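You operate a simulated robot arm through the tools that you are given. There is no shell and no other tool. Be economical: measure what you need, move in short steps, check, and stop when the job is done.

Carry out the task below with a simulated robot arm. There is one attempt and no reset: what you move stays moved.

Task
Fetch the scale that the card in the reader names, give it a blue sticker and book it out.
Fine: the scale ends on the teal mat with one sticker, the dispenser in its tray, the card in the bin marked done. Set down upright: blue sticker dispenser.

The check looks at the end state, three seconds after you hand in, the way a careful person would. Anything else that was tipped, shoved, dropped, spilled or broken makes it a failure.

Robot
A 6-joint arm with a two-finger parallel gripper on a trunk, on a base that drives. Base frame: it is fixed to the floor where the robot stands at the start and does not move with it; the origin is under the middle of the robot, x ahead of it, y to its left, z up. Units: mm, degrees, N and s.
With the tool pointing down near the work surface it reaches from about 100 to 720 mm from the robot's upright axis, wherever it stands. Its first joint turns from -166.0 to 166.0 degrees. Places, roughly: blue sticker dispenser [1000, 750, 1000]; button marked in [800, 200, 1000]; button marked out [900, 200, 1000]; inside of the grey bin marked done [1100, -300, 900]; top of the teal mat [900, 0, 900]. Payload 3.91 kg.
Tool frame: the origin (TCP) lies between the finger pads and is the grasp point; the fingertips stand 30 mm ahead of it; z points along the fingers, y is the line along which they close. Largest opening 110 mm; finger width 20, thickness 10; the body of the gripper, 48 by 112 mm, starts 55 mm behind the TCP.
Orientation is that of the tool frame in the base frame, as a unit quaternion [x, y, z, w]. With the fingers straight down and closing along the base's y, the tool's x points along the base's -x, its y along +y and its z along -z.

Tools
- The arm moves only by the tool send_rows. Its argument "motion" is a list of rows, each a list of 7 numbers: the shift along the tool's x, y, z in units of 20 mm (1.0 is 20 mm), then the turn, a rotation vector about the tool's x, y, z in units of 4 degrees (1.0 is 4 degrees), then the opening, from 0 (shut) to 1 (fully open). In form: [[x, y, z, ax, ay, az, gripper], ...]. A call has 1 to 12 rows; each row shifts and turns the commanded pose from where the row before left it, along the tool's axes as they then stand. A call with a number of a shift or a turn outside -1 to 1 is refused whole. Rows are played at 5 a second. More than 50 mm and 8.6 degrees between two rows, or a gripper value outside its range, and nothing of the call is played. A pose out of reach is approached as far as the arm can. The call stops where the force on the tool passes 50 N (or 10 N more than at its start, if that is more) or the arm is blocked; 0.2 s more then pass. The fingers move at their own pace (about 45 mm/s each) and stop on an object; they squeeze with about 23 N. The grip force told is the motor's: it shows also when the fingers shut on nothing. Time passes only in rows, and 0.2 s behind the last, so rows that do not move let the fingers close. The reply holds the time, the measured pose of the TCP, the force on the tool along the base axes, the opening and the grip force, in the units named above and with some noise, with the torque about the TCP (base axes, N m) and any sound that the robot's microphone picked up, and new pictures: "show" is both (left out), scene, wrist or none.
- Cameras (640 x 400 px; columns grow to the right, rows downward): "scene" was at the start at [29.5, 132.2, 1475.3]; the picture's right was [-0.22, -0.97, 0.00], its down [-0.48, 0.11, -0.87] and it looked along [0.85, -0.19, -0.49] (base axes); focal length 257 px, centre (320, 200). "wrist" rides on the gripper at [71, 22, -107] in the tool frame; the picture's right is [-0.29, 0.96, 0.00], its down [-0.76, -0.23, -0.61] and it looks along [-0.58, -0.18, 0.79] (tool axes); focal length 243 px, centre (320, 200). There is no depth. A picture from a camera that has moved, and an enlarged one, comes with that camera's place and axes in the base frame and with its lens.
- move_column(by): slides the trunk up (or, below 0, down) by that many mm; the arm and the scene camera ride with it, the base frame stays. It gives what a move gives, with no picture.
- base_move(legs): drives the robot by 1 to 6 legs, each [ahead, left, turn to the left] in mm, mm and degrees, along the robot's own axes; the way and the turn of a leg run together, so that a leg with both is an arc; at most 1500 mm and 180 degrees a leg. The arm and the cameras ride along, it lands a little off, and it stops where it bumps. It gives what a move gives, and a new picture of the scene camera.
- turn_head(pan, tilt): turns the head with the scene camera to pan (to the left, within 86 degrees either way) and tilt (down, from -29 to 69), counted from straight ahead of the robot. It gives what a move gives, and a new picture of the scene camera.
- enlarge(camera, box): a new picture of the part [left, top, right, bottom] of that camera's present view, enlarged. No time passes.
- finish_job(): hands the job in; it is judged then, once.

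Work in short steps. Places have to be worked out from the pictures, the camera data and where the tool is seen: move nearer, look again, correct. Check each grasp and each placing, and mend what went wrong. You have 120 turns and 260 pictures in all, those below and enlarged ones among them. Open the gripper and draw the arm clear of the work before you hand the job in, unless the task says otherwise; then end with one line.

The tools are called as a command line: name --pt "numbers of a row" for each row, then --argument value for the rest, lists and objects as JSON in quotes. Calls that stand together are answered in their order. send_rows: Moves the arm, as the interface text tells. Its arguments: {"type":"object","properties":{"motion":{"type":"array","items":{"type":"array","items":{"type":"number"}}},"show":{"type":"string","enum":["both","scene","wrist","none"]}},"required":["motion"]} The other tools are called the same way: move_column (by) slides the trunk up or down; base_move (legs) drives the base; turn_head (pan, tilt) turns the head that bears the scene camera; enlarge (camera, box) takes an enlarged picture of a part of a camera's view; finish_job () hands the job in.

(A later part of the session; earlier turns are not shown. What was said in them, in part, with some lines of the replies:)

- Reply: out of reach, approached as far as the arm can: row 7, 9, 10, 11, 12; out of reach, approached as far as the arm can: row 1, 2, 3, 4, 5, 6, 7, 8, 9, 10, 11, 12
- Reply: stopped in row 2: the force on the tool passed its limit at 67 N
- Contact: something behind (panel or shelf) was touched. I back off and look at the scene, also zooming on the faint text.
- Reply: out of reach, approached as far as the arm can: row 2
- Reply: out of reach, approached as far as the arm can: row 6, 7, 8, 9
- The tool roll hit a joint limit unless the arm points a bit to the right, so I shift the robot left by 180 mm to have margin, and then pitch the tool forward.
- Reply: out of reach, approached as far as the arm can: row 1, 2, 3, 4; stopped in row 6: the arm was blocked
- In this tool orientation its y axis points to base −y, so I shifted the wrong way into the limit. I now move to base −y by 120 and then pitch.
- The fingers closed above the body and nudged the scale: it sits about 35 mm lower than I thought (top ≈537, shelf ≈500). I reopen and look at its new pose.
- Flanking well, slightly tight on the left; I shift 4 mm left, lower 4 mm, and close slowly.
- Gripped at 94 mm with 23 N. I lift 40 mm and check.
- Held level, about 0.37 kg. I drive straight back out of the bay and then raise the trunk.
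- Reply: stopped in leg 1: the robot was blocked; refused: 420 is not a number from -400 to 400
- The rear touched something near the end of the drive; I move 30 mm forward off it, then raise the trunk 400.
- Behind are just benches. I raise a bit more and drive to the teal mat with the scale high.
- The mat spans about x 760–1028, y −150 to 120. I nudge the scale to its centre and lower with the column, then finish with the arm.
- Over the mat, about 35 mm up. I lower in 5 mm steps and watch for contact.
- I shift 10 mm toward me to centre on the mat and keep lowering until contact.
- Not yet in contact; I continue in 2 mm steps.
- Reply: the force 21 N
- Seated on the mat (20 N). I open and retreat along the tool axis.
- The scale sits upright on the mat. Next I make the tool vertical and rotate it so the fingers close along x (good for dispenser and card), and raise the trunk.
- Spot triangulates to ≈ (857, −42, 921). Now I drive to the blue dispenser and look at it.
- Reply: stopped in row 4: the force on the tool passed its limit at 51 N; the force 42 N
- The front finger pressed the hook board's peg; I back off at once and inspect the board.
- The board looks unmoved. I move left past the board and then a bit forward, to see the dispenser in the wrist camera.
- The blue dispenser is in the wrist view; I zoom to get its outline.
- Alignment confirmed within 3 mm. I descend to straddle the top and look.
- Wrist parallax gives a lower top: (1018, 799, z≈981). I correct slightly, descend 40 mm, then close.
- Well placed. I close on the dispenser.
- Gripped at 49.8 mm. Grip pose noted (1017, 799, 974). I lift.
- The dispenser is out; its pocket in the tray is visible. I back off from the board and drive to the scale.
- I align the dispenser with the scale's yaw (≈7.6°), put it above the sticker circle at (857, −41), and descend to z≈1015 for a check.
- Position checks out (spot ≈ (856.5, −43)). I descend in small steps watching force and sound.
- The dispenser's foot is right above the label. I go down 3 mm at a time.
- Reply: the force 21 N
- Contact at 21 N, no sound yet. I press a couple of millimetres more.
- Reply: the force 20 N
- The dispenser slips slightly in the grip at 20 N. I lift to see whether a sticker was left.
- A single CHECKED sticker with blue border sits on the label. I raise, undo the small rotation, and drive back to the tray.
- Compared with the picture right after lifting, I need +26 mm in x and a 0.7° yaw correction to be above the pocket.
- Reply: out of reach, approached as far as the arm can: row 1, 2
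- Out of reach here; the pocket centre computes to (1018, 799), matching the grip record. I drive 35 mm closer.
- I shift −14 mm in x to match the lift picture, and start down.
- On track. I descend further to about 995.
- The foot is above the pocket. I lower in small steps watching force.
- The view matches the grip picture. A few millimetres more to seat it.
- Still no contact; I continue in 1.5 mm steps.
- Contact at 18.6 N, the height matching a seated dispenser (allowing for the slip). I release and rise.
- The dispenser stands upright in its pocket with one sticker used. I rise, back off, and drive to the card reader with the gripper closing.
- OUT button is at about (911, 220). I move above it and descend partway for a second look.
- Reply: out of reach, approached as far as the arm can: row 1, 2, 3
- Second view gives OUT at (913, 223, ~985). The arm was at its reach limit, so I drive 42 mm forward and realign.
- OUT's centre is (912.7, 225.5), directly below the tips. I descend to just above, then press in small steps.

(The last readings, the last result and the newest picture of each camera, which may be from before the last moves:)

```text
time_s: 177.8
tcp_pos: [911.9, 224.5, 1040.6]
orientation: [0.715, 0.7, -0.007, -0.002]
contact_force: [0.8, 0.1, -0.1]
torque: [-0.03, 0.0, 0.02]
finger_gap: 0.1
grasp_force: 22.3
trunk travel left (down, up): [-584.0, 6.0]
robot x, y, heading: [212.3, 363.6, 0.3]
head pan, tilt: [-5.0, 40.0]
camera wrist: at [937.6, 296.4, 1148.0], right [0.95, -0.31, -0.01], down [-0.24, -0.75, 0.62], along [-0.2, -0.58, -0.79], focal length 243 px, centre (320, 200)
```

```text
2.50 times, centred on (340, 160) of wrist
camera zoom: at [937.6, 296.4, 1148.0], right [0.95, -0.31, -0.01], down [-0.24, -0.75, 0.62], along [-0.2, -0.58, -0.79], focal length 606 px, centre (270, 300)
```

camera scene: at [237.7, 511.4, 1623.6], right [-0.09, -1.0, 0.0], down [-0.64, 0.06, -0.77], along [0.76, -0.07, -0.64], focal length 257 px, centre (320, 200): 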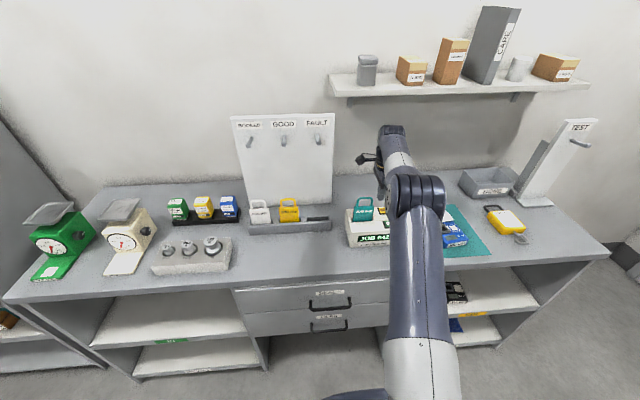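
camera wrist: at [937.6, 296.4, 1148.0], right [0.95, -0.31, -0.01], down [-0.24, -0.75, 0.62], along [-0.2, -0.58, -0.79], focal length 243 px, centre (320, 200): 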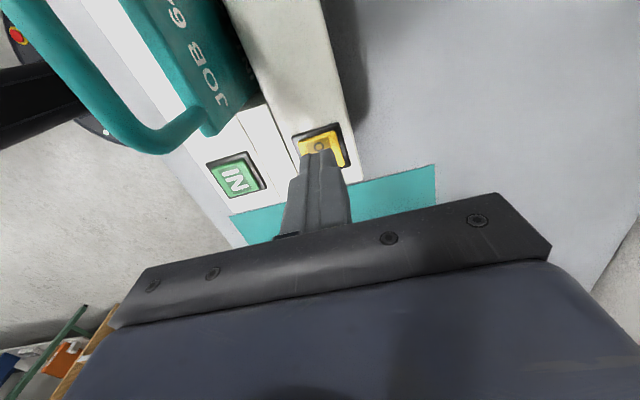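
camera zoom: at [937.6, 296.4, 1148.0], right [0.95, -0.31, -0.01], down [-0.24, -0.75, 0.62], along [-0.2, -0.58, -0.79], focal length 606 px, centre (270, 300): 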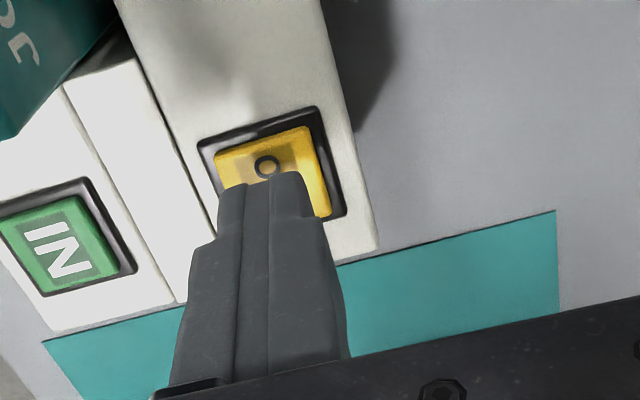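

Tips are over the button. I press.

send_rows --pt "0.1 0 0.3 0 0 0 0" --pt "0 0 0.25 0 0 0 0" --pt "0 0 0.2 0 0 0 0" --pt "0 0 0.2 0 0 0 0" --pt "0 0 0 0 0 0 0" --show "none"

```text
time_s: 179.0
tcp_pos: [912.2, 225.9, 1022.1]
orientation: [0.714, 0.7, -0.007, -0.001]
contact_force: [0.9, 0.3, 0.0]
torque: [0.02, -0.03, -0.01]
finger_gap: 0.0
grasp_force: 23.0
trunk travel left (down, up): [-584.0, 6.0]
robot x, y, heading: [212.4, 367.2, -0.1]
head pan, tilt: [-5.0, 40.0]
```

send_rows --pt "0 0 0.2 0 0 0 0" --pt "0 0 0.2 0 0 0 0" --pt "0 0 0.15 0 0 0 0" --pt "0 0 0.15 0 0 0 0" --pt "0 0 0 0 0 0 0" --show "wrist"

enlarge --camera "scene" --box '[330, 180, 430, 255]'

```text
time_s: 180.2
tcp_pos: [914.0, 226.8, 1015.5]
orientation: [0.715, 0.7, -0.004, 0.003]
contact_force: [7.6, -1.3, 36.3]
torque: [0.18, -0.22, 0.03]
finger_gap: 0.0
grasp_force: 22.9
trunk travel left (down, up): [-584.0, 6.0]
robot x, y, heading: [210.9, 370.1, -0.0]
head pan, tilt: [-5.0, 40.0]
heard: click
camera wrist: at [936.2, 297.8, 1122.0], right [0.95, -0.31, 0.0], down [-0.25, -0.75, 0.61], along [-0.19, -0.58, -0.79], focal length 243 px, centre (320, 200)
```

wrist: 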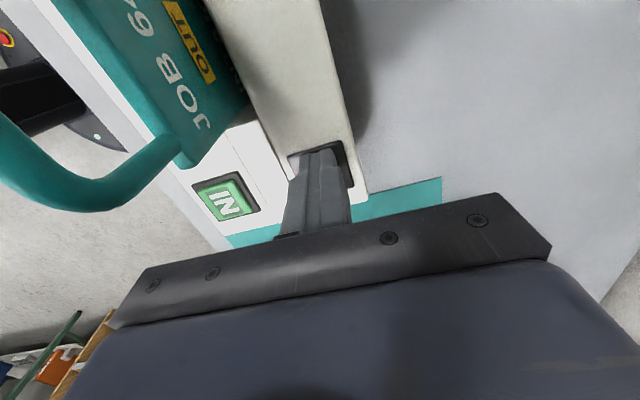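

```text
5.33 times, centred on (380, 218) of scene
camera zoom: at [234.1, 511.9, 1624.1], right [-0.09, -1.0, 0.0], down [-0.64, 0.06, -0.77], along [0.76, -0.07, -0.64], focal length 1371 px, centre (0, 107)
```

zoom: 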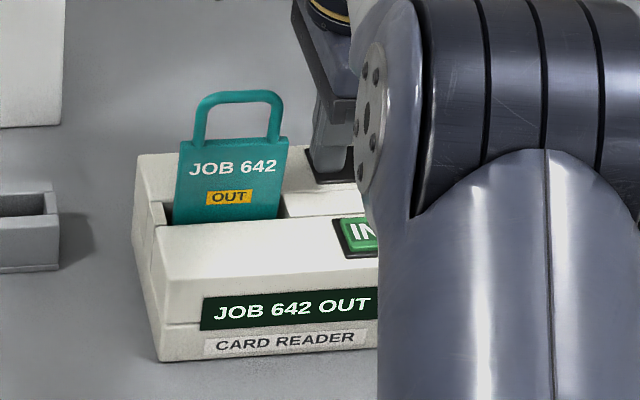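

Click heard, reader says "JOB 642 OUT", card stamped OUT. I raise, open, and move above the card's loop.

send_rows --pt "0 0 -1 0 0 0 0" --pt "0 0 -1 0 0 0 0" --pt "0 0 -1 0 0 0 0" --pt "0 0 -1 0 0 0 0" --pt "0 0 -1 0 0 0 0" --pt "0 0 -1 0 0 0 0" --pt "0 0 -1 0 0 0 0.3" --pt "0.9 -0.4 0 0 0 0 0.6" --pt "0.9 -0.4 0 0 0 0 0.6" --pt "0.9 -0.4 0 0 0 0 0.6" --pt "0.9 -0.4 0 0 0 0 0.6" --pt "0 0 0 0 0 0 0.6" --show "wrist"

enlarge --camera "scene" --box '[330, 130, 450, 255]'

```text
time_s: 182.8
tcp_pos: [883.2, 300.4, 1147.3]
orientation: [0.715, 0.699, -0.007, -0.002]
contact_force: [0.7, 0.4, 0.8]
torque: [-0.03, -0.01, 0.04]
finger_gap: 65.9
grasp_force: 0.1
trunk travel left (down, up): [-584.0, 6.0]
robot x, y, heading: [211.6, 371.9, 0.1]
head pan, tilt: [-5.0, 40.0]
camera wrist: at [907.6, 371.1, 1255.2], right [0.95, -0.31, -0.01], down [-0.24, -0.75, 0.62], along [-0.2, -0.58, -0.79], focal length 243 px, centre (320, 200)
```

wrist: 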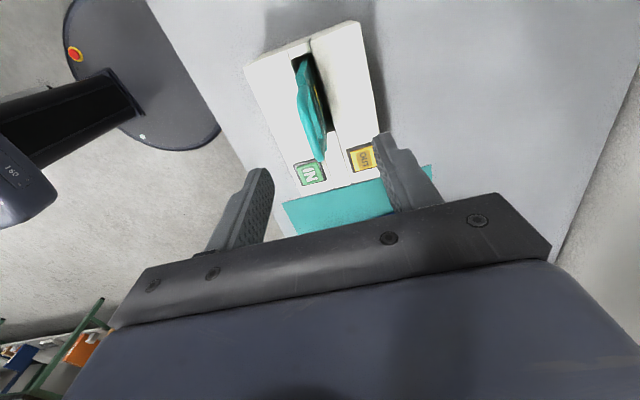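

```text
3.20 times, centred on (390, 192) of scene
camera zoom: at [237.0, 511.6, 1623.6], right [-0.09, -1.0, 0.0], down [-0.64, 0.06, -0.77], along [0.76, -0.07, -0.64], focal length 823 px, centre (96, 224)
```

zoom: 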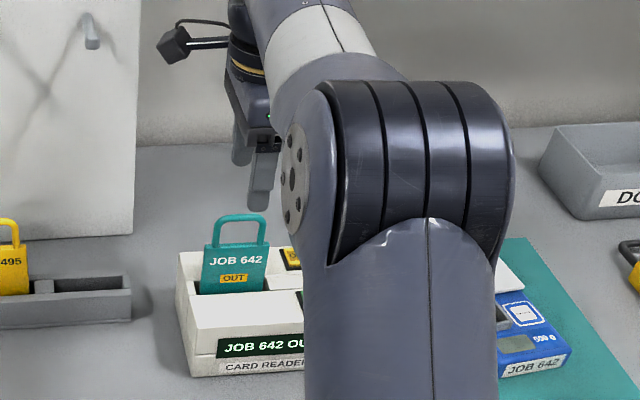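

I zoom on the loop to locate it.

enlarge --camera "wrist" --box '[260, 30, 400, 190]'

```text
2.50 times, centred on (330, 110) of wrist
camera zoom: at [907.6, 371.1, 1255.2], right [0.95, -0.31, -0.01], down [-0.24, -0.75, 0.62], along [-0.2, -0.58, -0.79], focal length 606 px, centre (295, 425)
```

zoom: 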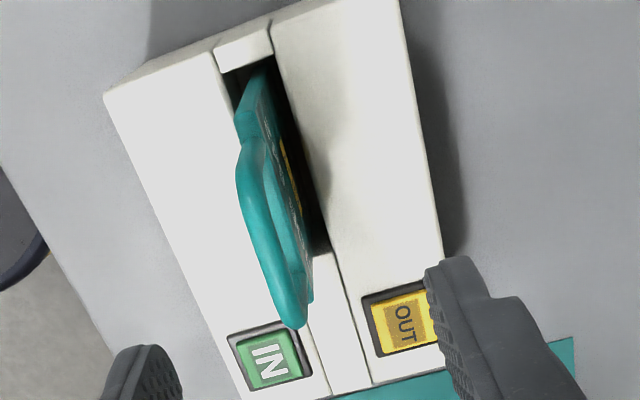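

Loop centre is (878, 309), top ≈1078. I align and descend to straddle it.

send_rows --pt "0.43 -0.2 0 0 0 0 0.6" --pt "0 0 1 0 0 0 0.6" --pt "0 0 1 0 0 0 0.6" --pt "0 0 1 0 0 0 0.6" --pt "0 0 0.8 0 0 0 0.6" --pt "0 0 0 0 0 0 0.6" --show "wrist"

enlarge --camera "scene" --box '[330, 150, 430, 255]'

```text
time_s: 184.2
tcp_pos: [878.4, 309.0, 1073.0]
orientation: [0.714, 0.7, -0.006, -0.002]
contact_force: [-0.3, 0.5, 1.0]
torque: [-0.01, 0.0, 0.01]
finger_gap: 66.0
grasp_force: 0.1
trunk travel left (down, up): [-584.0, 6.0]
robot x, y, heading: [214.5, 362.8, -0.1]
head pan, tilt: [-5.0, 40.0]
camera wrist: at [903.2, 379.1, 1180.5], right [0.95, -0.31, -0.01], down [-0.24, -0.75, 0.62], along [-0.2, -0.58, -0.79], focal length 243 px, centre (320, 200)
```

wrist: 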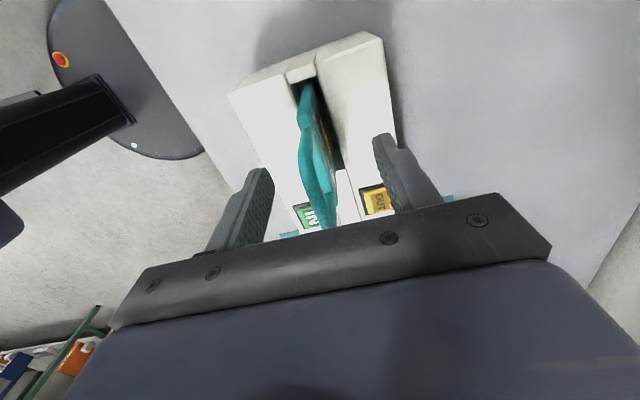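

```text
3.81 times, centred on (380, 202) of scene
camera zoom: at [237.1, 511.4, 1623.6], right [-0.09, -1.0, 0.0], down [-0.64, 0.06, -0.77], along [0.76, -0.07, -0.64], focal length 979 px, centre (91, 190)
```

zoom: 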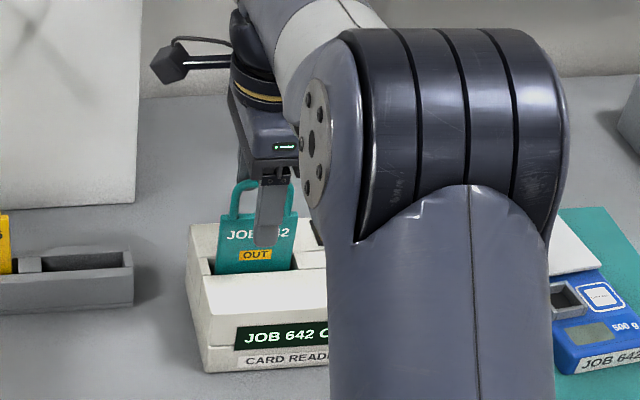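

I lower 14 mm more so the pads also cover the card plate, then close.

send_rows --pt "0 0 0.7 0 0 0 0.6" --pt "0 0 0 0 0 0 0.4" --pt "0 0 0 0 0 0 0.2" --pt "0 0 0 0 0 0 0.05" --pt "0 0 0 0 0 0 0" --pt "0 0 0 0 0 0 0" --pt "0 0 0 0 0 0 0" --show "wrist"

enlarge --camera "scene" --box '[330, 150, 430, 255]'

```text
time_s: 185.8
tcp_pos: [878.4, 307.5, 1059.7]
orientation: [0.714, 0.7, -0.007, -0.003]
contact_force: [0.3, -1.0, -0.3]
torque: [0.0, -0.01, -0.02]
finger_gap: 7.3
grasp_force: 22.9
trunk travel left (down, up): [-584.0, 6.0]
robot x, y, heading: [212.9, 364.5, 0.0]
head pan, tilt: [-5.0, 40.0]
camera wrist: at [903.3, 379.0, 1166.1], right [0.95, -0.31, -0.01], down [-0.24, -0.75, 0.62], along [-0.2, -0.58, -0.79], focal length 243 px, centre (320, 200)
```

wrist: 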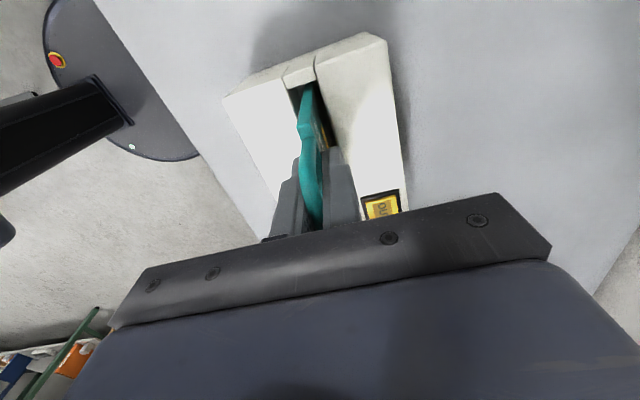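

```text
3.81 times, centred on (380, 202) of scene
camera zoom: at [237.1, 511.4, 1623.6], right [-0.09, -1.0, 0.0], down [-0.64, 0.06, -0.77], along [0.76, -0.07, -0.64], focal length 979 px, centre (91, 190)
```

zoom: 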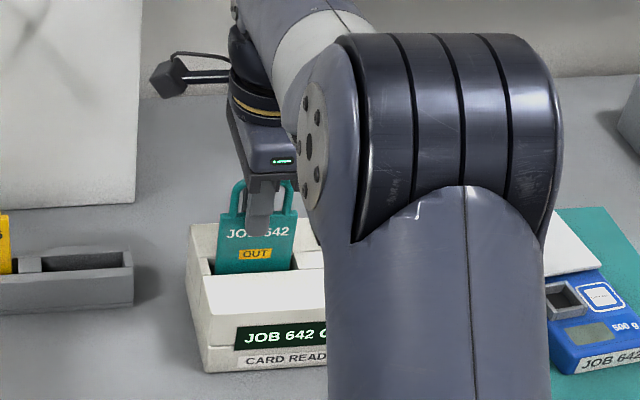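

Card gripped (7.3 mm). I pull it straight up.

send_rows --pt "0 -0.007 -0.5 0 0 0 0" --pt "0 -0.007 -0.5 0 0 0 0" --pt "0 -0.007 -0.5 0 0 0 0" --pt "0 -0.007 -0.5 0 0 0 0" --pt "0 -0.014 -1 0 0 0 0" --pt "0 -0.014 -1 0 0 0 0" --pt "0 -0.014 -1 0 0 0 0" --pt "0 -0.014 -1 0 0 0 0" --pt "0 0 0 0 0 0 0" --show "wrist"

turn_head --pan -30 --tilt 38

```text
time_s: 187.8
tcp_pos: [878.0, 309.3, 1178.0]
orientation: [0.715, 0.699, -0.007, -0.002]
contact_force: [0.2, 0.2, 0.8]
torque: [0.01, 0.0, -0.01]
finger_gap: 7.1
grasp_force: 22.7
trunk travel left (down, up): [-584.0, 6.0]
robot x, y, heading: [210.6, 365.9, -0.2]
head pan, tilt: [-5.0, 40.0]
camera wrist: at [903.5, 380.9, 1285.3], right [0.95, -0.31, -0.01], down [-0.24, -0.75, 0.62], along [-0.2, -0.58, -0.79], focal length 243 px, centre (320, 200)
```

wrist: 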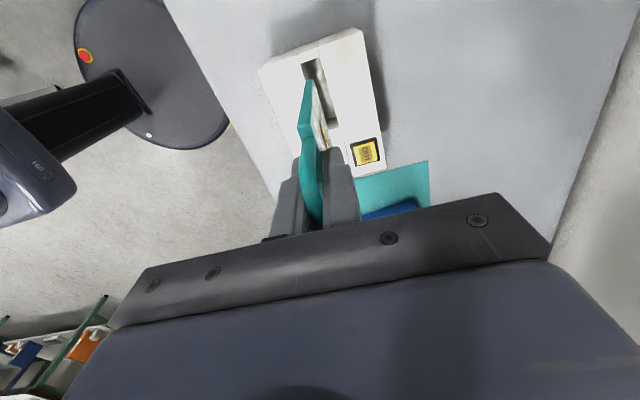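

```text
time_s: 188.7
tcp_pos: [878.4, 309.5, 1178.3]
orientation: [0.715, 0.699, -0.006, -0.002]
contact_force: [-0.6, -0.2, 0.0]
torque: [-0.03, 0.02, 0.03]
finger_gap: 6.9
grasp_force: 23.1
trunk travel left (down, up): [-584.0, 6.0]
robot x, y, heading: [209.7, 367.2, -0.2]
head pan, tilt: [-30.0, 38.0]
camera scene: at [227.1, 475.7, 1626.6], right [-0.5, -0.87, 0.0], down [-0.53, 0.31, -0.79], along [0.68, -0.39, -0.62], focal length 257 px, centre (320, 200)
```

scene: 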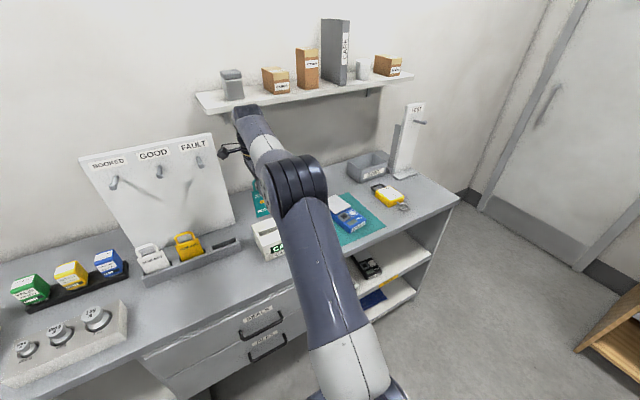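

The card is free. I zoom to see how far it hangs below the fingers, and to measure bin and shelf.

enlarge --camera "scene" --box '[220, 130, 300, 230]'

enlarge --camera "scene" --box '[330, 60, 440, 220]'

```text
4.00 times, centred on (260, 180) of scene
camera zoom: at [227.1, 475.7, 1626.6], right [-0.5, -0.87, 0.0], down [-0.53, 0.31, -0.79], along [0.68, -0.39, -0.62], focal length 1028 px, centre (560, 280)
```

zoom: 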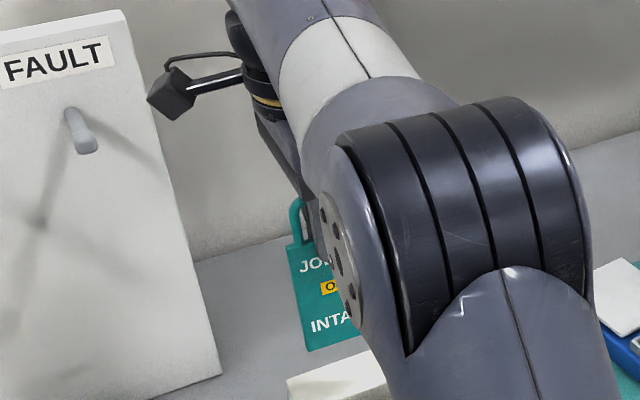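

```text
2.50 times, centred on (385, 140) of scene
camera zoom: at [227.1, 475.7, 1626.6], right [-0.5, -0.87, 0.0], down [-0.53, 0.31, -0.79], along [0.68, -0.39, -0.62], focal length 643 px, centre (158, 350)
```

zoom: 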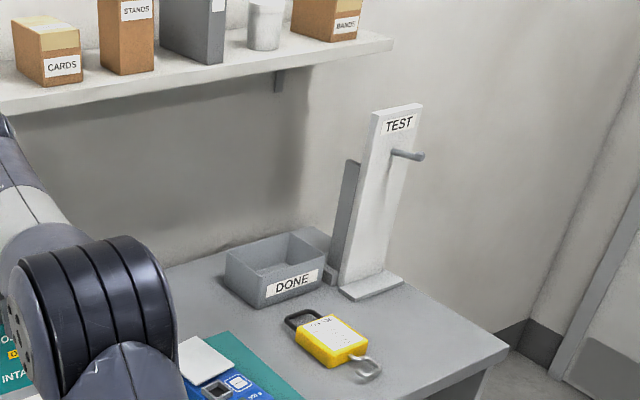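

The card hangs ~125 mm below the grip and also reads INTAKE. I drive right to stand before the DONE bin and look with the wrist camera.

base_move --legs '[[0, -540, 0]]'

turn_head --pan 0 --tilt 35

send_rows --pt "0 0 0 0 0 0 0" --show "wrist"

```text
time_s: 191.8
tcp_pos: [877.0, -237.9, 1178.3]
orientation: [0.716, 0.698, -0.007, -0.002]
contact_force: [-0.1, 0.4, -1.1]
torque: [-0.03, -0.02, -0.02]
finger_gap: 7.0
grasp_force: 23.0
trunk travel left (down, up): [-584.0, 6.0]
robot x, y, heading: [210.9, -179.0, -0.5]
head pan, tilt: [-30.0, 38.0]
camera scene: at [226.2, -71.1, 1626.6], right [-0.5, -0.86, 0.0], down [-0.53, 0.31, -0.79], along [0.68, -0.4, -0.62], focal length 257 px, centre (320, 200)
```

scene: 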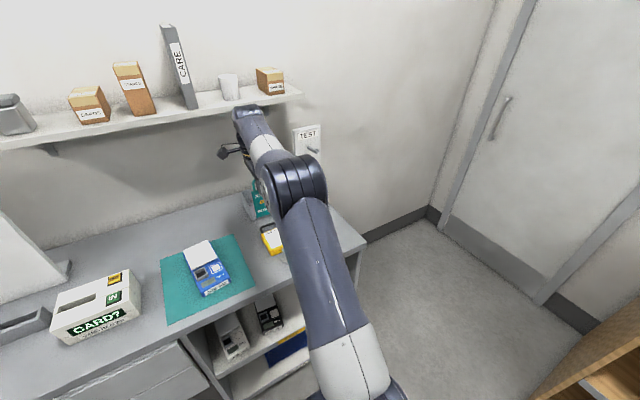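

```text
time_s: 192.8
tcp_pos: [877.9, -239.1, 1177.7]
orientation: [0.716, 0.698, -0.007, -0.002]
contact_force: [-0.8, -0.1, 0.7]
torque: [-0.01, 0.0, 0.02]
finger_gap: 6.8
grasp_force: 23.2
trunk travel left (down, up): [-584.0, 6.0]
robot x, y, heading: [211.2, -179.6, -0.4]
head pan, tilt: [0.0, 35.0]
camera scene: at [239.7, -27.8, 1631.2], right [-0.01, -1.0, 0.0], down [-0.57, 0.0, -0.82], along [0.82, 0.0, -0.57], focal length 257 px, centre (320, 200)
```

scene: 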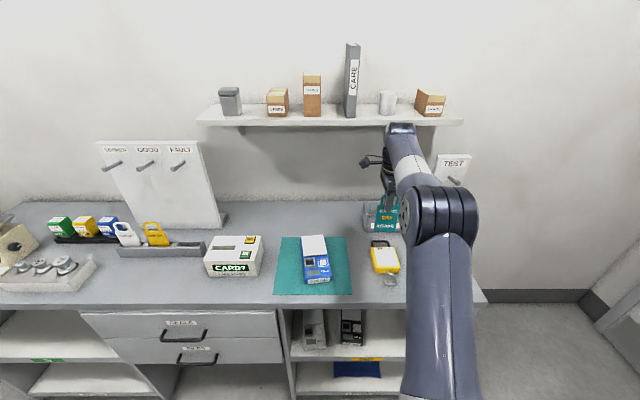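

```text
time_s: 193.2
tcp_pos: [877.6, -239.5, 1177.4]
orientation: [0.716, 0.698, -0.006, -0.001]
contact_force: [-0.1, -0.5, -0.5]
torque: [0.03, 0.0, 0.01]
finger_gap: 7.1
grasp_force: 22.5
trunk travel left (down, up): [-584.0, 6.0]
robot x, y, heading: [207.3, -180.0, -0.4]
head pan, tilt: [0.0, 35.0]
camera wrist: at [902.3, -168.3, 1285.1], right [0.95, -0.31, -0.01], down [-0.24, -0.75, 0.62], along [-0.2, -0.58, -0.79], focal length 243 px, centre (320, 200)
```

wrist: 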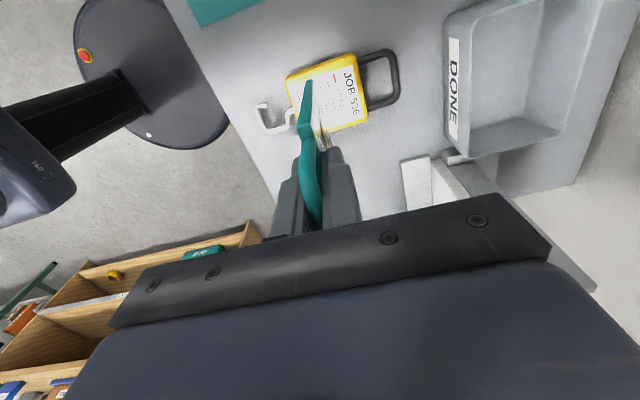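

The reader display now shows "CARD?" so the booking is complete. The bin spans about x 1043–1158, y −386…−210, rim ≈978. I turn the tool 90° so the card will fall along the bin's long side, then pitch forward 24° to keep the wrist away from the shelf.

send_rows --pt "0 0 0 0 0 -1 0" --pt "0 0 0 0 0 -1 0" --pt "0 0 0 0 0 -1 0" --pt "0 0 0 0 0 -1 0" --pt "0 0 0 0 0 -1 0" --pt "0 0 0 0 0 -1 0" --pt "0 0 0 0 0 -1 0" --pt "0 0 0 0 0 -1 0" --pt "0 0 0 0 0 -1 0" --pt "0 0 0 0 0 -1 0" --pt "0 0 0 0 0 -1 0" --pt "0 0 0 0 0 -1 0" --show "none"

send_rows --pt "0 0 0 0 0 -1 0" --pt "0 0 0 0 0 -1 0" --pt "0 0 0 0 0 -1 0" --pt "0 0 0 0 0 -1 0" --pt "0 0 0 0 0 -1 0" --pt "0 0 0 0 0 -1 0" --pt "0 0 0 0 0 -1 0" --pt "0 0 0 0 0 -1 0" --pt "0 0 0 0 0 -1 0" --pt "0 0 0 0 0 -1 0" --pt "0 0 0 0 0 0 0" --show "none"

send_rows --pt "0 0 0 0 -1 0 0" --pt "0 0 0 0 -1 0 0" --pt "0 0 0 0 -1 0 0" --pt "0 0 0 0 -1 0 0" --pt "0 0 0 0 -1 0 0" --pt "0 0 0 0 -1 0 0" --pt "0 0 0 0 0 0 0" --show "both"

```text
time_s: 195.8
tcp_pos: [878.0, -239.2, 1177.2]
orientation: [0.37, 0.929, -0.004, -0.004]
contact_force: [0.5, 0.8, -0.6]
torque: [0.01, -0.01, 0.03]
finger_gap: 7.0
grasp_force: 23.1
trunk travel left (down, up): [-584.0, 6.0]
robot x, y, heading: [212.7, -179.9, -0.2]
head pan, tilt: [0.0, 35.0]
```

```text
time_s: 198.2
tcp_pos: [877.2, -238.9, 1177.3]
orientation: [0.03, 1.0, -0.004, -0.007]
contact_force: [-0.4, 0.8, -1.2]
torque: [-0.02, -0.01, 0.02]
finger_gap: 7.1
grasp_force: 22.9
trunk travel left (down, up): [-584.0, 6.0]
robot x, y, heading: [204.7, -180.9, -0.1]
head pan, tilt: [0.0, 35.0]
```

```text
time_s: 199.8
tcp_pos: [877.2, -239.3, 1177.9]
orientation: [0.029, 0.979, -0.009, 0.203]
contact_force: [-0.3, -0.3, 0.2]
torque: [-0.01, -0.01, 0.02]
finger_gap: 7.1
grasp_force: 23.2
trunk travel left (down, up): [-584.0, 6.0]
robot x, y, heading: [207.2, -177.8, -0.2]
head pan, tilt: [0.0, 35.0]
camera scene: at [239.6, -27.8, 1631.2], right [0.0, -1.0, 0.0], down [-0.57, 0.0, -0.82], along [0.82, 0.0, -0.57], focal length 257 px, centre (320, 200)
camera wrist: at [771.3, -211.5, 1249.4], right [0.32, 0.94, 0.11], down [0.44, -0.25, 0.86], along [0.84, -0.23, -0.5], focal length 243 px, centre (320, 200)
```

scene: 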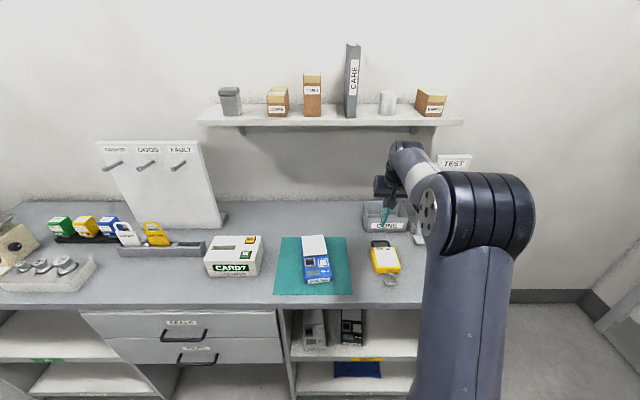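
wrist: 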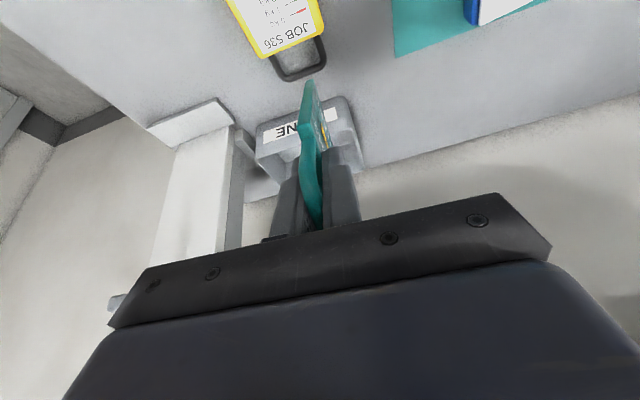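

Geometry looks fine. I drive forward and right to bring the card over the bin.

base_move --legs '[[120, -56, 0]]'

send_rows --pt "0 0 0 0 0 0 0" --show "wrist"

enlarge --camera "scene" --box '[320, 100, 480, 280]'

```text
time_s: 201.1
tcp_pos: [996.0, -297.2, 1178.4]
orientation: [0.03, 0.979, -0.01, 0.202]
contact_force: [0.4, 0.0, -1.0]
torque: [-0.01, 0.03, 0.0]
finger_gap: 6.7
grasp_force: 23.4
trunk travel left (down, up): [-584.0, 6.0]
robot x, y, heading: [328.2, -238.0, -0.5]
head pan, tilt: [0.0, 35.0]
camera scene: at [358.6, -84.8, 1631.2], right [-0.01, -1.0, 0.0], down [-0.57, 0.0, -0.82], along [0.82, 0.0, -0.57], focal length 257 px, centre (320, 200)
```

scene: 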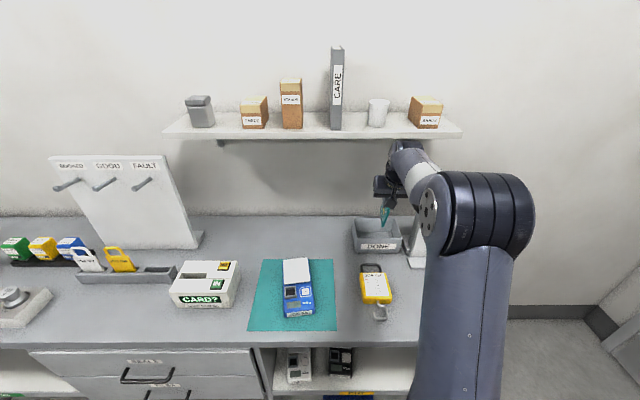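

```text
time_s: 201.4
tcp_pos: [995.3, -296.4, 1178.5]
orientation: [0.029, 0.979, -0.01, 0.201]
contact_force: [0.2, -0.4, 0.0]
torque: [0.0, 0.06, 0.0]
finger_gap: 6.9
grasp_force: 22.9
trunk travel left (down, up): [-584.0, 6.0]
robot x, y, heading: [327.1, -236.1, -0.3]
head pan, tilt: [0.0, 35.0]
camera wrist: at [889.3, -268.9, 1249.3], right [0.33, 0.94, 0.11], down [0.44, -0.25, 0.86], along [0.84, -0.23, -0.5], focal length 243 px, centre (320, 200)
```

wrist: 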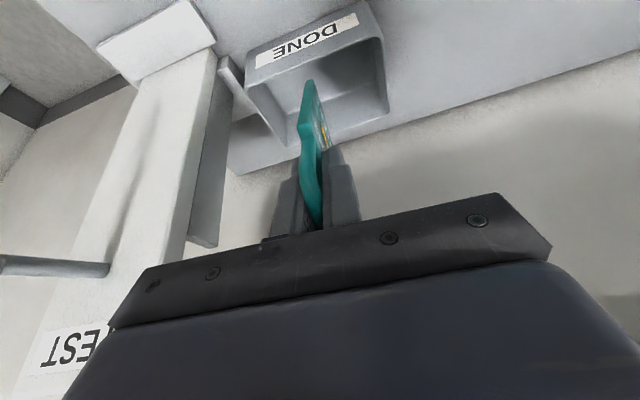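

```text
2.22 times, centred on (400, 190) of scene
camera zoom: at [357.8, -84.5, 1631.2], right [-0.01, -1.0, 0.0], down [-0.57, 0.0, -0.82], along [0.82, 0.0, -0.57], focal length 571 px, centre (142, 222)
```

zoom: 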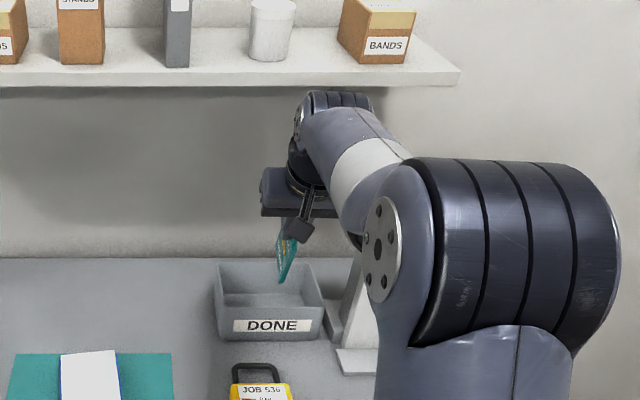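

Bin rim measured: x 1046–1150, y −381…−223. I move the card forward 70 and down 55, then check.

send_rows --pt "-0.53 0 0.98 0 0 0 0" --pt "-0.53 0 0.98 0 0 0 0" --pt "-0.53 0 0.98 0 0 0 0" --pt "-0.53 0 0.98 0 0 0 0" --pt "0 0 0 0 0 0 0" --show "both"

enlarge --camera "scene" --box '[320, 120, 460, 270]'

```text
time_s: 202.7
tcp_pos: [1065.6, -302.2, 1121.7]
orientation: [0.028, 0.979, -0.01, 0.2]
contact_force: [0.3, 0.2, -0.1]
torque: [0.02, -0.02, 0.01]
finger_gap: 7.0
grasp_force: 23.1
trunk travel left (down, up): [-584.0, 6.0]
robot x, y, heading: [325.3, -237.9, -0.4]
head pan, tilt: [0.0, 35.0]
camera scene: at [358.0, -84.5, 1631.2], right [-0.01, -1.0, 0.0], down [-0.57, 0.0, -0.82], along [0.82, 0.0, -0.57], focal length 257 px, centre (320, 200)
camera wrist: at [959.0, -273.7, 1192.0], right [0.32, 0.94, 0.11], down [0.44, -0.25, 0.86], along [0.84, -0.23, -0.5], focal length 243 px, centre (320, 200)
```

scene: 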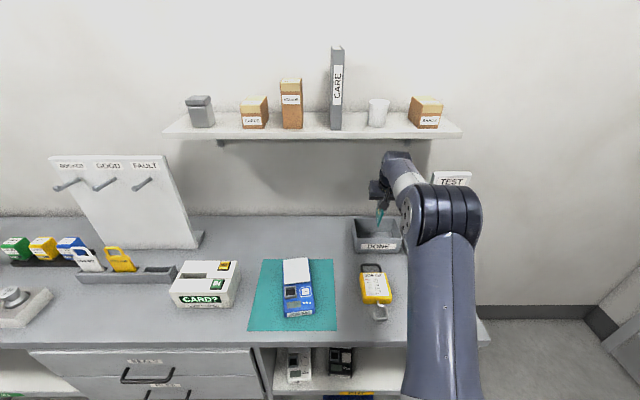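
wrist: 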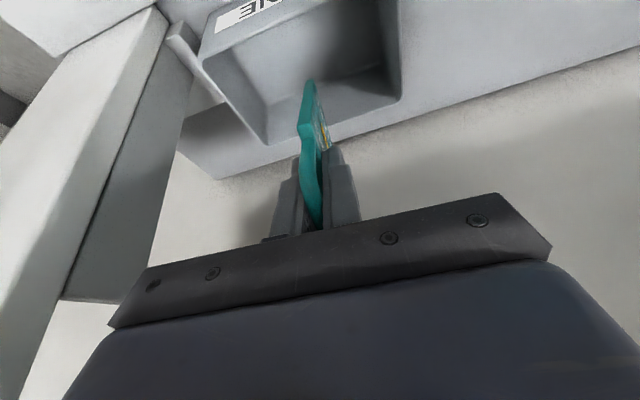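

```text
2.67 times, centred on (390, 195) of scene
camera zoom: at [358.0, -84.5, 1631.2], right [-0.01, -1.0, 0.0], down [-0.57, 0.0, -0.82], along [0.82, 0.0, -0.57], focal length 686 px, centre (133, 213)
```

zoom: 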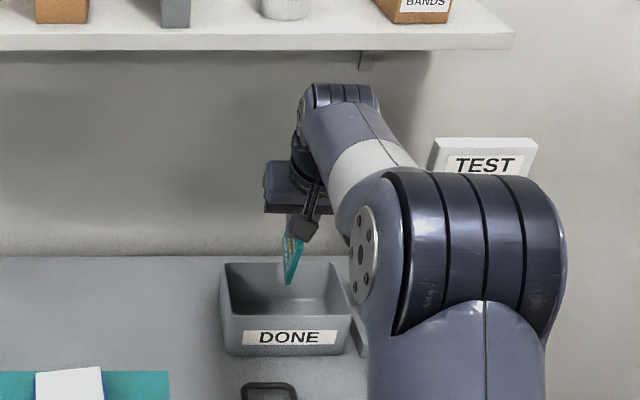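

The card is centred over the bin. I lower it inside (slightly back to clear the rear wall).

send_rows --pt "0.44 0 0.76 0 0 0 0" --pt "0.44 0 0.76 0 0 0 0" --pt "0.44 0 0.76 0 0 0 0" --pt "0.44 0 0.76 0 0 0 0" --pt "0 0 0 0 0 0 0" --show "wrist"

enlarge --camera "scene" --box '[320, 120, 460, 270]'

```text
time_s: 203.8
tcp_pos: [1056.4, -302.6, 1054.2]
orientation: [0.03, 0.979, -0.01, 0.202]
contact_force: [-0.2, 0.7, -0.3]
torque: [0.0, 0.0, 0.02]
finger_gap: 7.0
grasp_force: 22.7
trunk travel left (down, up): [-584.0, 6.0]
robot x, y, heading: [327.3, -237.2, -0.4]
head pan, tilt: [0.0, 35.0]
camera wrist: at [950.1, -274.0, 1124.6], right [0.33, 0.94, 0.11], down [0.44, -0.25, 0.86], along [0.84, -0.23, -0.5], focal length 243 px, centre (320, 200)
```

wrist: 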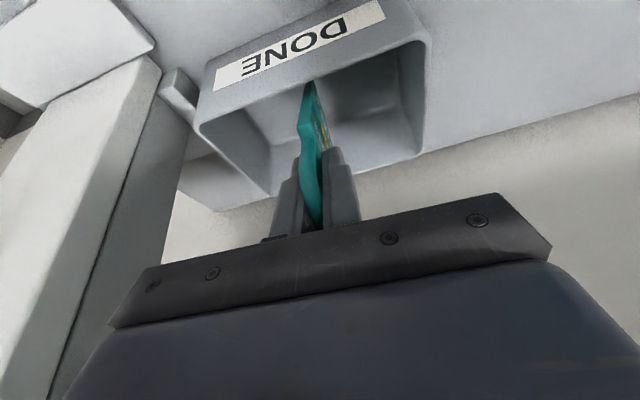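

```text
2.67 times, centred on (390, 195) of scene
camera zoom: at [357.9, -84.5, 1631.2], right [-0.01, -1.0, 0.0], down [-0.57, 0.0, -0.82], along [0.82, 0.0, -0.57], focal length 686 px, centre (133, 213)
```

zoom: 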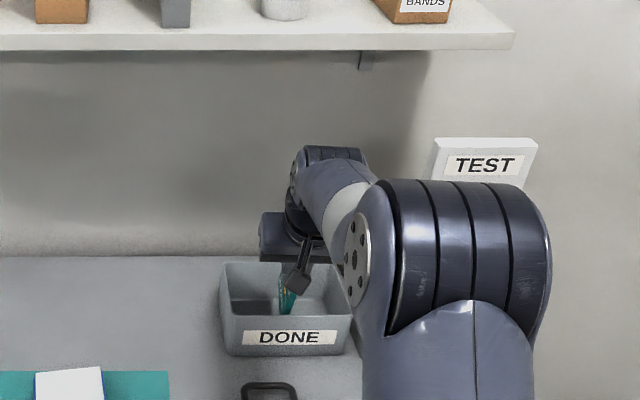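

Lower 14 mm more, then release and withdraw along the tool axis.

send_rows --pt "0.14 0 0.32 0 0 0 0" --pt "0.14 0 0.32 0 0 0 0" --pt "0 0 0 0 0 0 0.15" --pt "0 0 0 0 0 0 0.3" --pt "0 0 0 0 0 0 0.4" --pt "0 0 -0.5 0 0 0 0.4" --pt "0 0 -0.8 0 0 0 0.4" --pt "0 0 -0.8 0 0 0 0.4" --pt "0 0 -0.9 0 0 0 0.4" --pt "0 0 -0.9 0 0 0 0.4" --pt "0 0 0 0 0 0 0.4" --show "both"

enlarge --camera "scene" --box '[320, 180, 440, 280]'

```text
time_s: 206.2
tcp_pos: [1025.6, -300.9, 1111.3]
orientation: [0.03, 0.979, -0.01, 0.202]
contact_force: [-0.4, -0.2, -0.2]
torque: [0.0, -0.01, 0.04]
finger_gap: 44.1
grasp_force: 0.0
trunk travel left (down, up): [-584.0, 6.0]
robot x, y, heading: [326.2, -235.7, -0.3]
head pan, tilt: [0.0, 35.0]
camera scene: at [357.7, -84.5, 1631.2], right [-0.01, -1.0, 0.0], down [-0.57, 0.0, -0.82], along [0.82, 0.0, -0.57], focal length 257 px, centre (320, 200)
camera wrist: at [919.3, -272.3, 1181.6], right [0.32, 0.94, 0.11], down [0.44, -0.25, 0.86], along [0.84, -0.23, -0.5], focal length 243 px, centre (320, 200)
```

scene: 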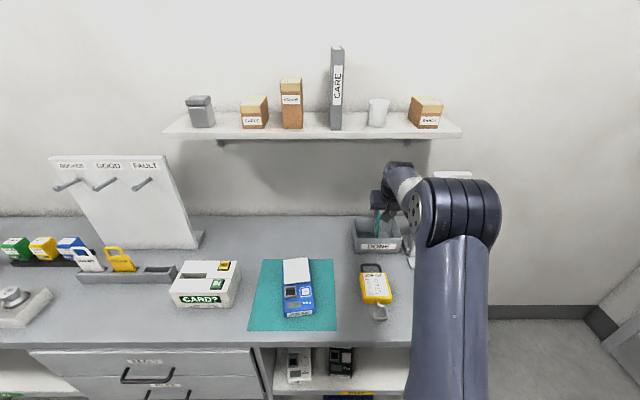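
wrist: 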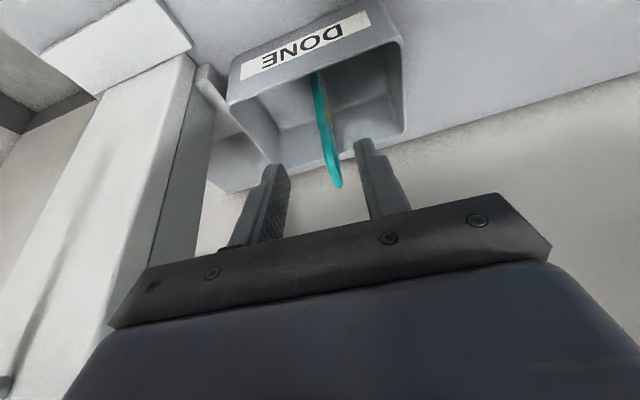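

```text
4.00 times, centred on (380, 230) of scene
camera zoom: at [357.7, -84.5, 1631.2], right [-0.01, -1.0, 0.0], down [-0.57, 0.0, -0.82], along [0.82, 0.0, -0.57], focal length 1028 px, centre (80, 80)
```

zoom: 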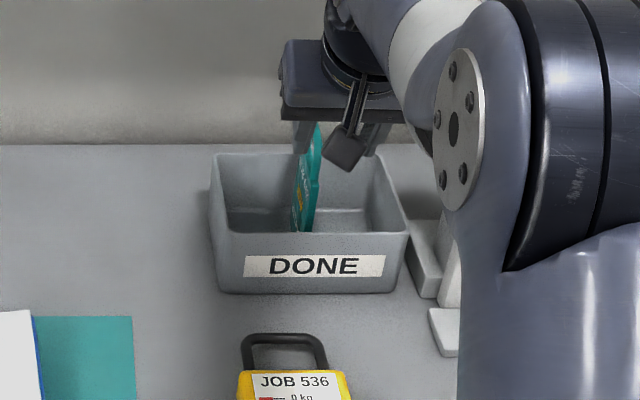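

The card is standing in the bin between the fingers. I withdraw further and watch it settle.

send_rows --pt "0 0 -0.8 0 0 0 0.4" --pt "0 0 -0.8 0 0 0 0.4" --pt "0 0 -0.8 0 0 0 0.4" --pt "0.8 0 -0.4 0 0 0 0.4" --pt "0.8 0 -0.4 0 0 0 0.4" --pt "0.8 0 0 0 0 0 0.4" --pt "0 0 0 0 0 0 0.4" --pt "0 0 0 0 0 0 0.4" --pt "0 0 0 0 0 0 0.4" --show "wrist"

enlarge --camera "scene" --box '[320, 180, 440, 280]'

```text
time_s: 208.2
tcp_pos: [957.4, -294.2, 1149.7]
orientation: [0.029, 0.979, -0.01, 0.202]
contact_force: [-0.2, 0.8, -0.8]
torque: [0.07, 0.01, 0.0]
finger_gap: 44.0
grasp_force: 0.0
trunk travel left (down, up): [-584.0, 6.0]
robot x, y, heading: [330.8, -235.2, -0.2]
head pan, tilt: [0.0, 35.0]
camera wrist: at [851.3, -266.4, 1220.6], right [0.32, 0.94, 0.11], down [0.44, -0.25, 0.86], along [0.84, -0.23, -0.5], focal length 243 px, centre (320, 200)
```

wrist: 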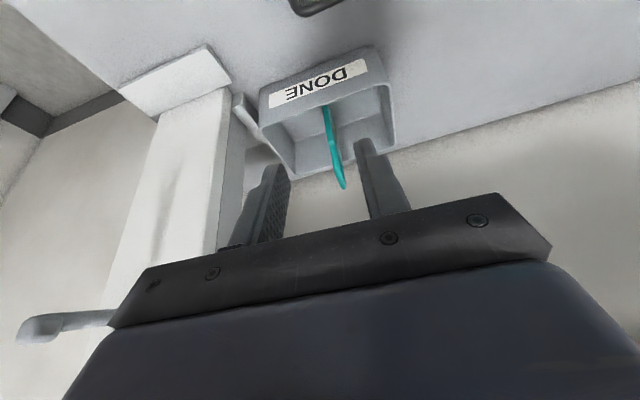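

```text
4.00 times, centred on (380, 230) of scene
camera zoom: at [357.8, -84.5, 1631.2], right [-0.01, -1.0, 0.0], down [-0.57, 0.0, -0.82], along [0.82, 0.0, -0.57], focal length 1028 px, centre (80, 80)
```

zoom: 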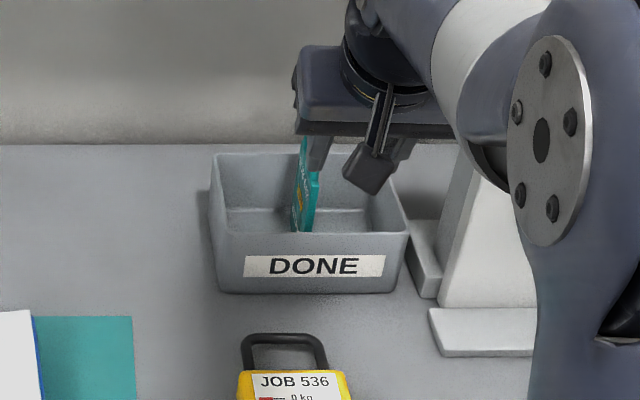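

The card stands inside the bin. I drive back clear of the bench and take a final look over everything.

base_move --legs '[[-260, 0, 0], [0, 150, 0]]'

turn_head --pan -15 --tilt 32

enlarge --camera "scene" --box '[220, 130, 440, 290]'

turn_head --pan 25 --tilt 32

enlarge --camera "scene" --box '[200, 120, 420, 270]'

```text
time_s: 211.1
tcp_pos: [696.5, -139.2, 1148.9]
orientation: [0.028, 0.979, -0.009, 0.202]
contact_force: [-0.4, 0.4, 0.1]
torque: [-0.02, 0.01, -0.01]
finger_gap: 44.0
grasp_force: 0.1
trunk travel left (down, up): [-584.0, 6.0]
robot x, y, heading: [66.9, -81.8, -0.4]
head pan, tilt: [0.0, 35.0]
camera scene: at [96.8, 69.9, 1631.1], right [0.0, -1.0, 0.0], down [-0.57, 0.0, -0.82], along [0.82, 0.0, -0.57], focal length 257 px, centre (320, 200)
```

scene: 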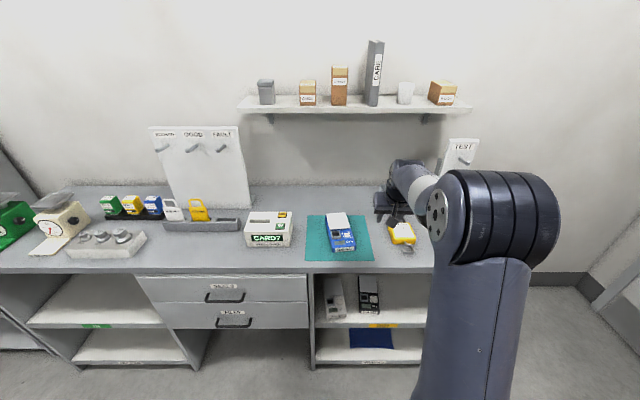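

```text
time_s: 211.9
tcp_pos: [696.9, -138.3, 1150.2]
orientation: [0.029, 0.979, -0.009, 0.202]
contact_force: [-0.1, 0.1, -0.1]
torque: [0.0, -0.01, 0.0]
finger_gap: 44.0
grasp_force: 0.0
trunk travel left (down, up): [-584.0, 6.0]
robot x, y, heading: [67.5, -80.6, -0.1]
head pan, tilt: [-15.0, 32.0]
camera scene: at [95.2, 46.0, 1635.8], right [-0.26, -0.97, 0.0], down [-0.51, 0.14, -0.85], along [0.82, -0.22, -0.53], focal length 257 px, centre (320, 200)
```

scene: 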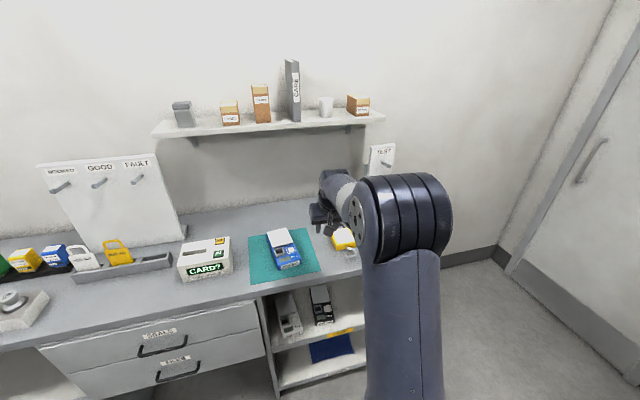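

```text
2.50 times, centred on (330, 210) of scene
camera zoom: at [95.2, 46.0, 1635.8], right [-0.26, -0.97, 0.0], down [-0.51, 0.14, -0.85], along [0.82, -0.22, -0.53], focal length 643 px, centre (295, 175)
```

zoom: 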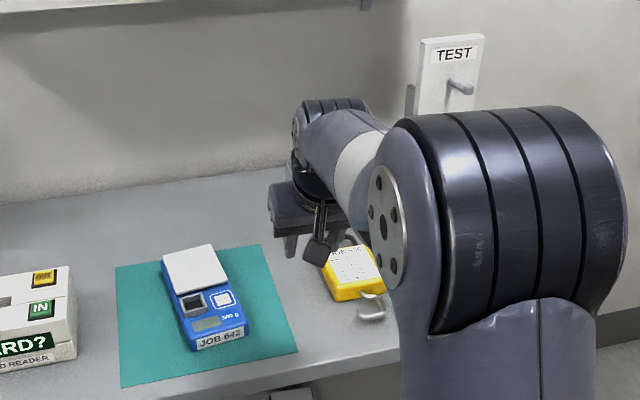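

```text
time_s: 212.9
tcp_pos: [697.6, -139.6, 1150.0]
orientation: [0.028, 0.979, -0.009, 0.202]
contact_force: [0.3, -0.9, -1.3]
torque: [-0.04, -0.02, 0.01]
finger_gap: 44.2
grasp_force: 0.1
trunk travel left (down, up): [-584.0, 6.0]
robot x, y, heading: [66.3, -83.4, -0.1]
head pan, tilt: [25.0, 32.0]
camera scene: at [90.1, 107.0, 1635.8], right [0.42, -0.91, 0.0], down [-0.48, -0.22, -0.85], along [0.77, 0.36, -0.53], focal length 257 px, centre (320, 200)
```

scene: 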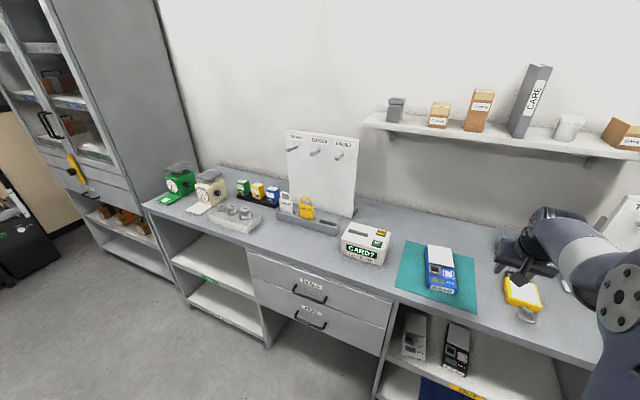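

```text
2.67 times, centred on (310, 195) of scene
camera zoom: at [90.1, 107.0, 1635.8], right [0.42, -0.91, 0.0], down [-0.48, -0.22, -0.85], along [0.77, 0.36, -0.53], focal length 686 px, centre (347, 213)
```

zoom: 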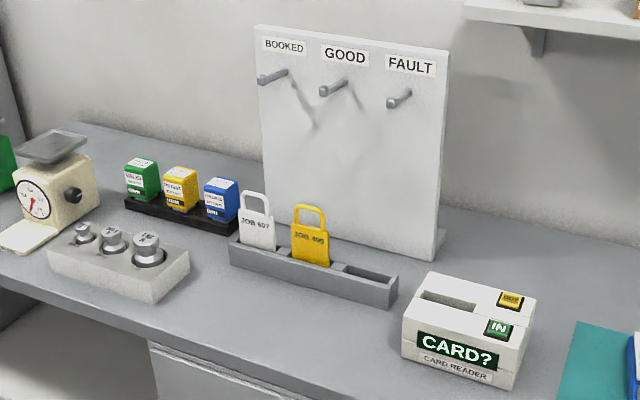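

All is in order here. One last look at the bin with the arm out of the line of sight, gripper opened.

send_rows --pt "0 0 -0.5 0 0 0 1" --pt "0 0 -0.5 0 0 0 1" --pt "0 0 0 0 0 0 1" --show "none"

base_move --legs '[[-40, -330, 0]]'

turn_head --pan 5 --tilt 32

enlarge --camera "scene" --box '[260, 130, 400, 260]'

```text
time_s: 213.7
tcp_pos: [689.6, -138.6, 1167.8]
orientation: [0.029, 0.979, -0.01, 0.202]
contact_force: [0.0, 0.2, 0.3]
torque: [0.0, 0.0, -0.02]
finger_gap: 110.0
grasp_force: 0.1
trunk travel left (down, up): [-584.0, 6.0]
robot x, y, heading: [68.9, -82.6, -0.4]
head pan, tilt: [25.0, 32.0]
```

```text
time_s: 216.0
tcp_pos: [650.8, -472.3, 1168.4]
orientation: [0.025, 0.979, -0.008, 0.202]
contact_force: [0.7, -0.1, 0.0]
torque: [0.06, 0.02, -0.06]
finger_gap: 109.9
grasp_force: 0.0
trunk travel left (down, up): [-584.0, 6.0]
robot x, y, heading: [26.3, -418.8, 0.2]
head pan, tilt: [25.0, 32.0]
camera scene: at [49.1, -230.8, 1635.9], right [0.42, -0.91, 0.0], down [-0.48, -0.22, -0.85], along [0.77, 0.36, -0.53], focal length 257 px, centre (320, 200)
```

scene: 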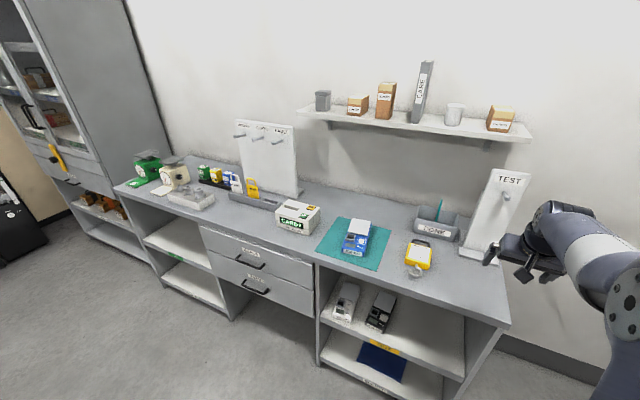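

```text
time_s: 216.8
tcp_pos: [650.3, -473.9, 1167.3]
orientation: [0.025, 0.979, -0.008, 0.202]
contact_force: [0.2, 0.0, -0.9]
torque: [-0.03, -0.02, 0.0]
finger_gap: 109.7
grasp_force: 0.1
trunk travel left (down, up): [-584.0, 6.0]
robot x, y, heading: [30.0, -419.8, 0.2]
head pan, tilt: [5.0, 32.0]
camera scene: at [57.3, -260.4, 1635.8], right [0.09, -1.0, 0.0], down [-0.53, -0.05, -0.85], along [0.84, 0.08, -0.53], focal length 257 px, centre (320, 200)
```

scene: 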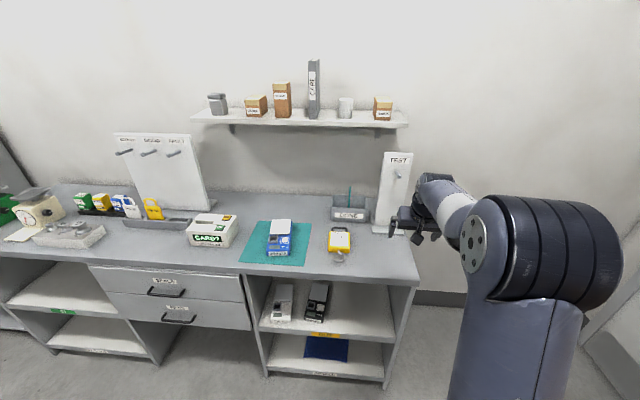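

```text
3.08 times, centred on (330, 195) of scene
camera zoom: at [57.3, -260.4, 1635.8], right [0.09, -1.0, 0.0], down [-0.53, -0.05, -0.85], along [0.84, 0.08, -0.53], focal length 791 px, centre (289, 215)
```

zoom: 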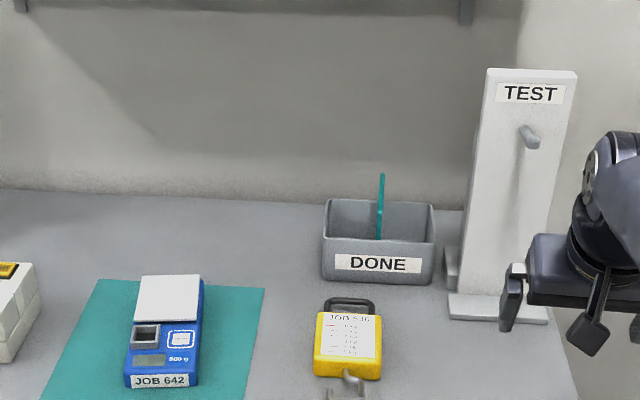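

The scale is on the mat with its sticker, the dispenser is in its tray, the card is in the DONE bin, and the reader booked JOB 642 out. I hand in.

finish_job

```text
The job is handed in.
```

I handed the job in: the blue JOB 642 scale is on the teal mat with one blue CHECKED sticker, and it is booked out. The dispenser is upright in its tray and the card is in the done bin. Two scales carried the label JOB 642, and I took the one on the IN shelf because the back of the card says INTAKE. On the way I touched the fixed hook board twice and bumped something while reversing; the board and everything else on the bench looked undisturbed in the final pictures, but I did not look at what I bumped.
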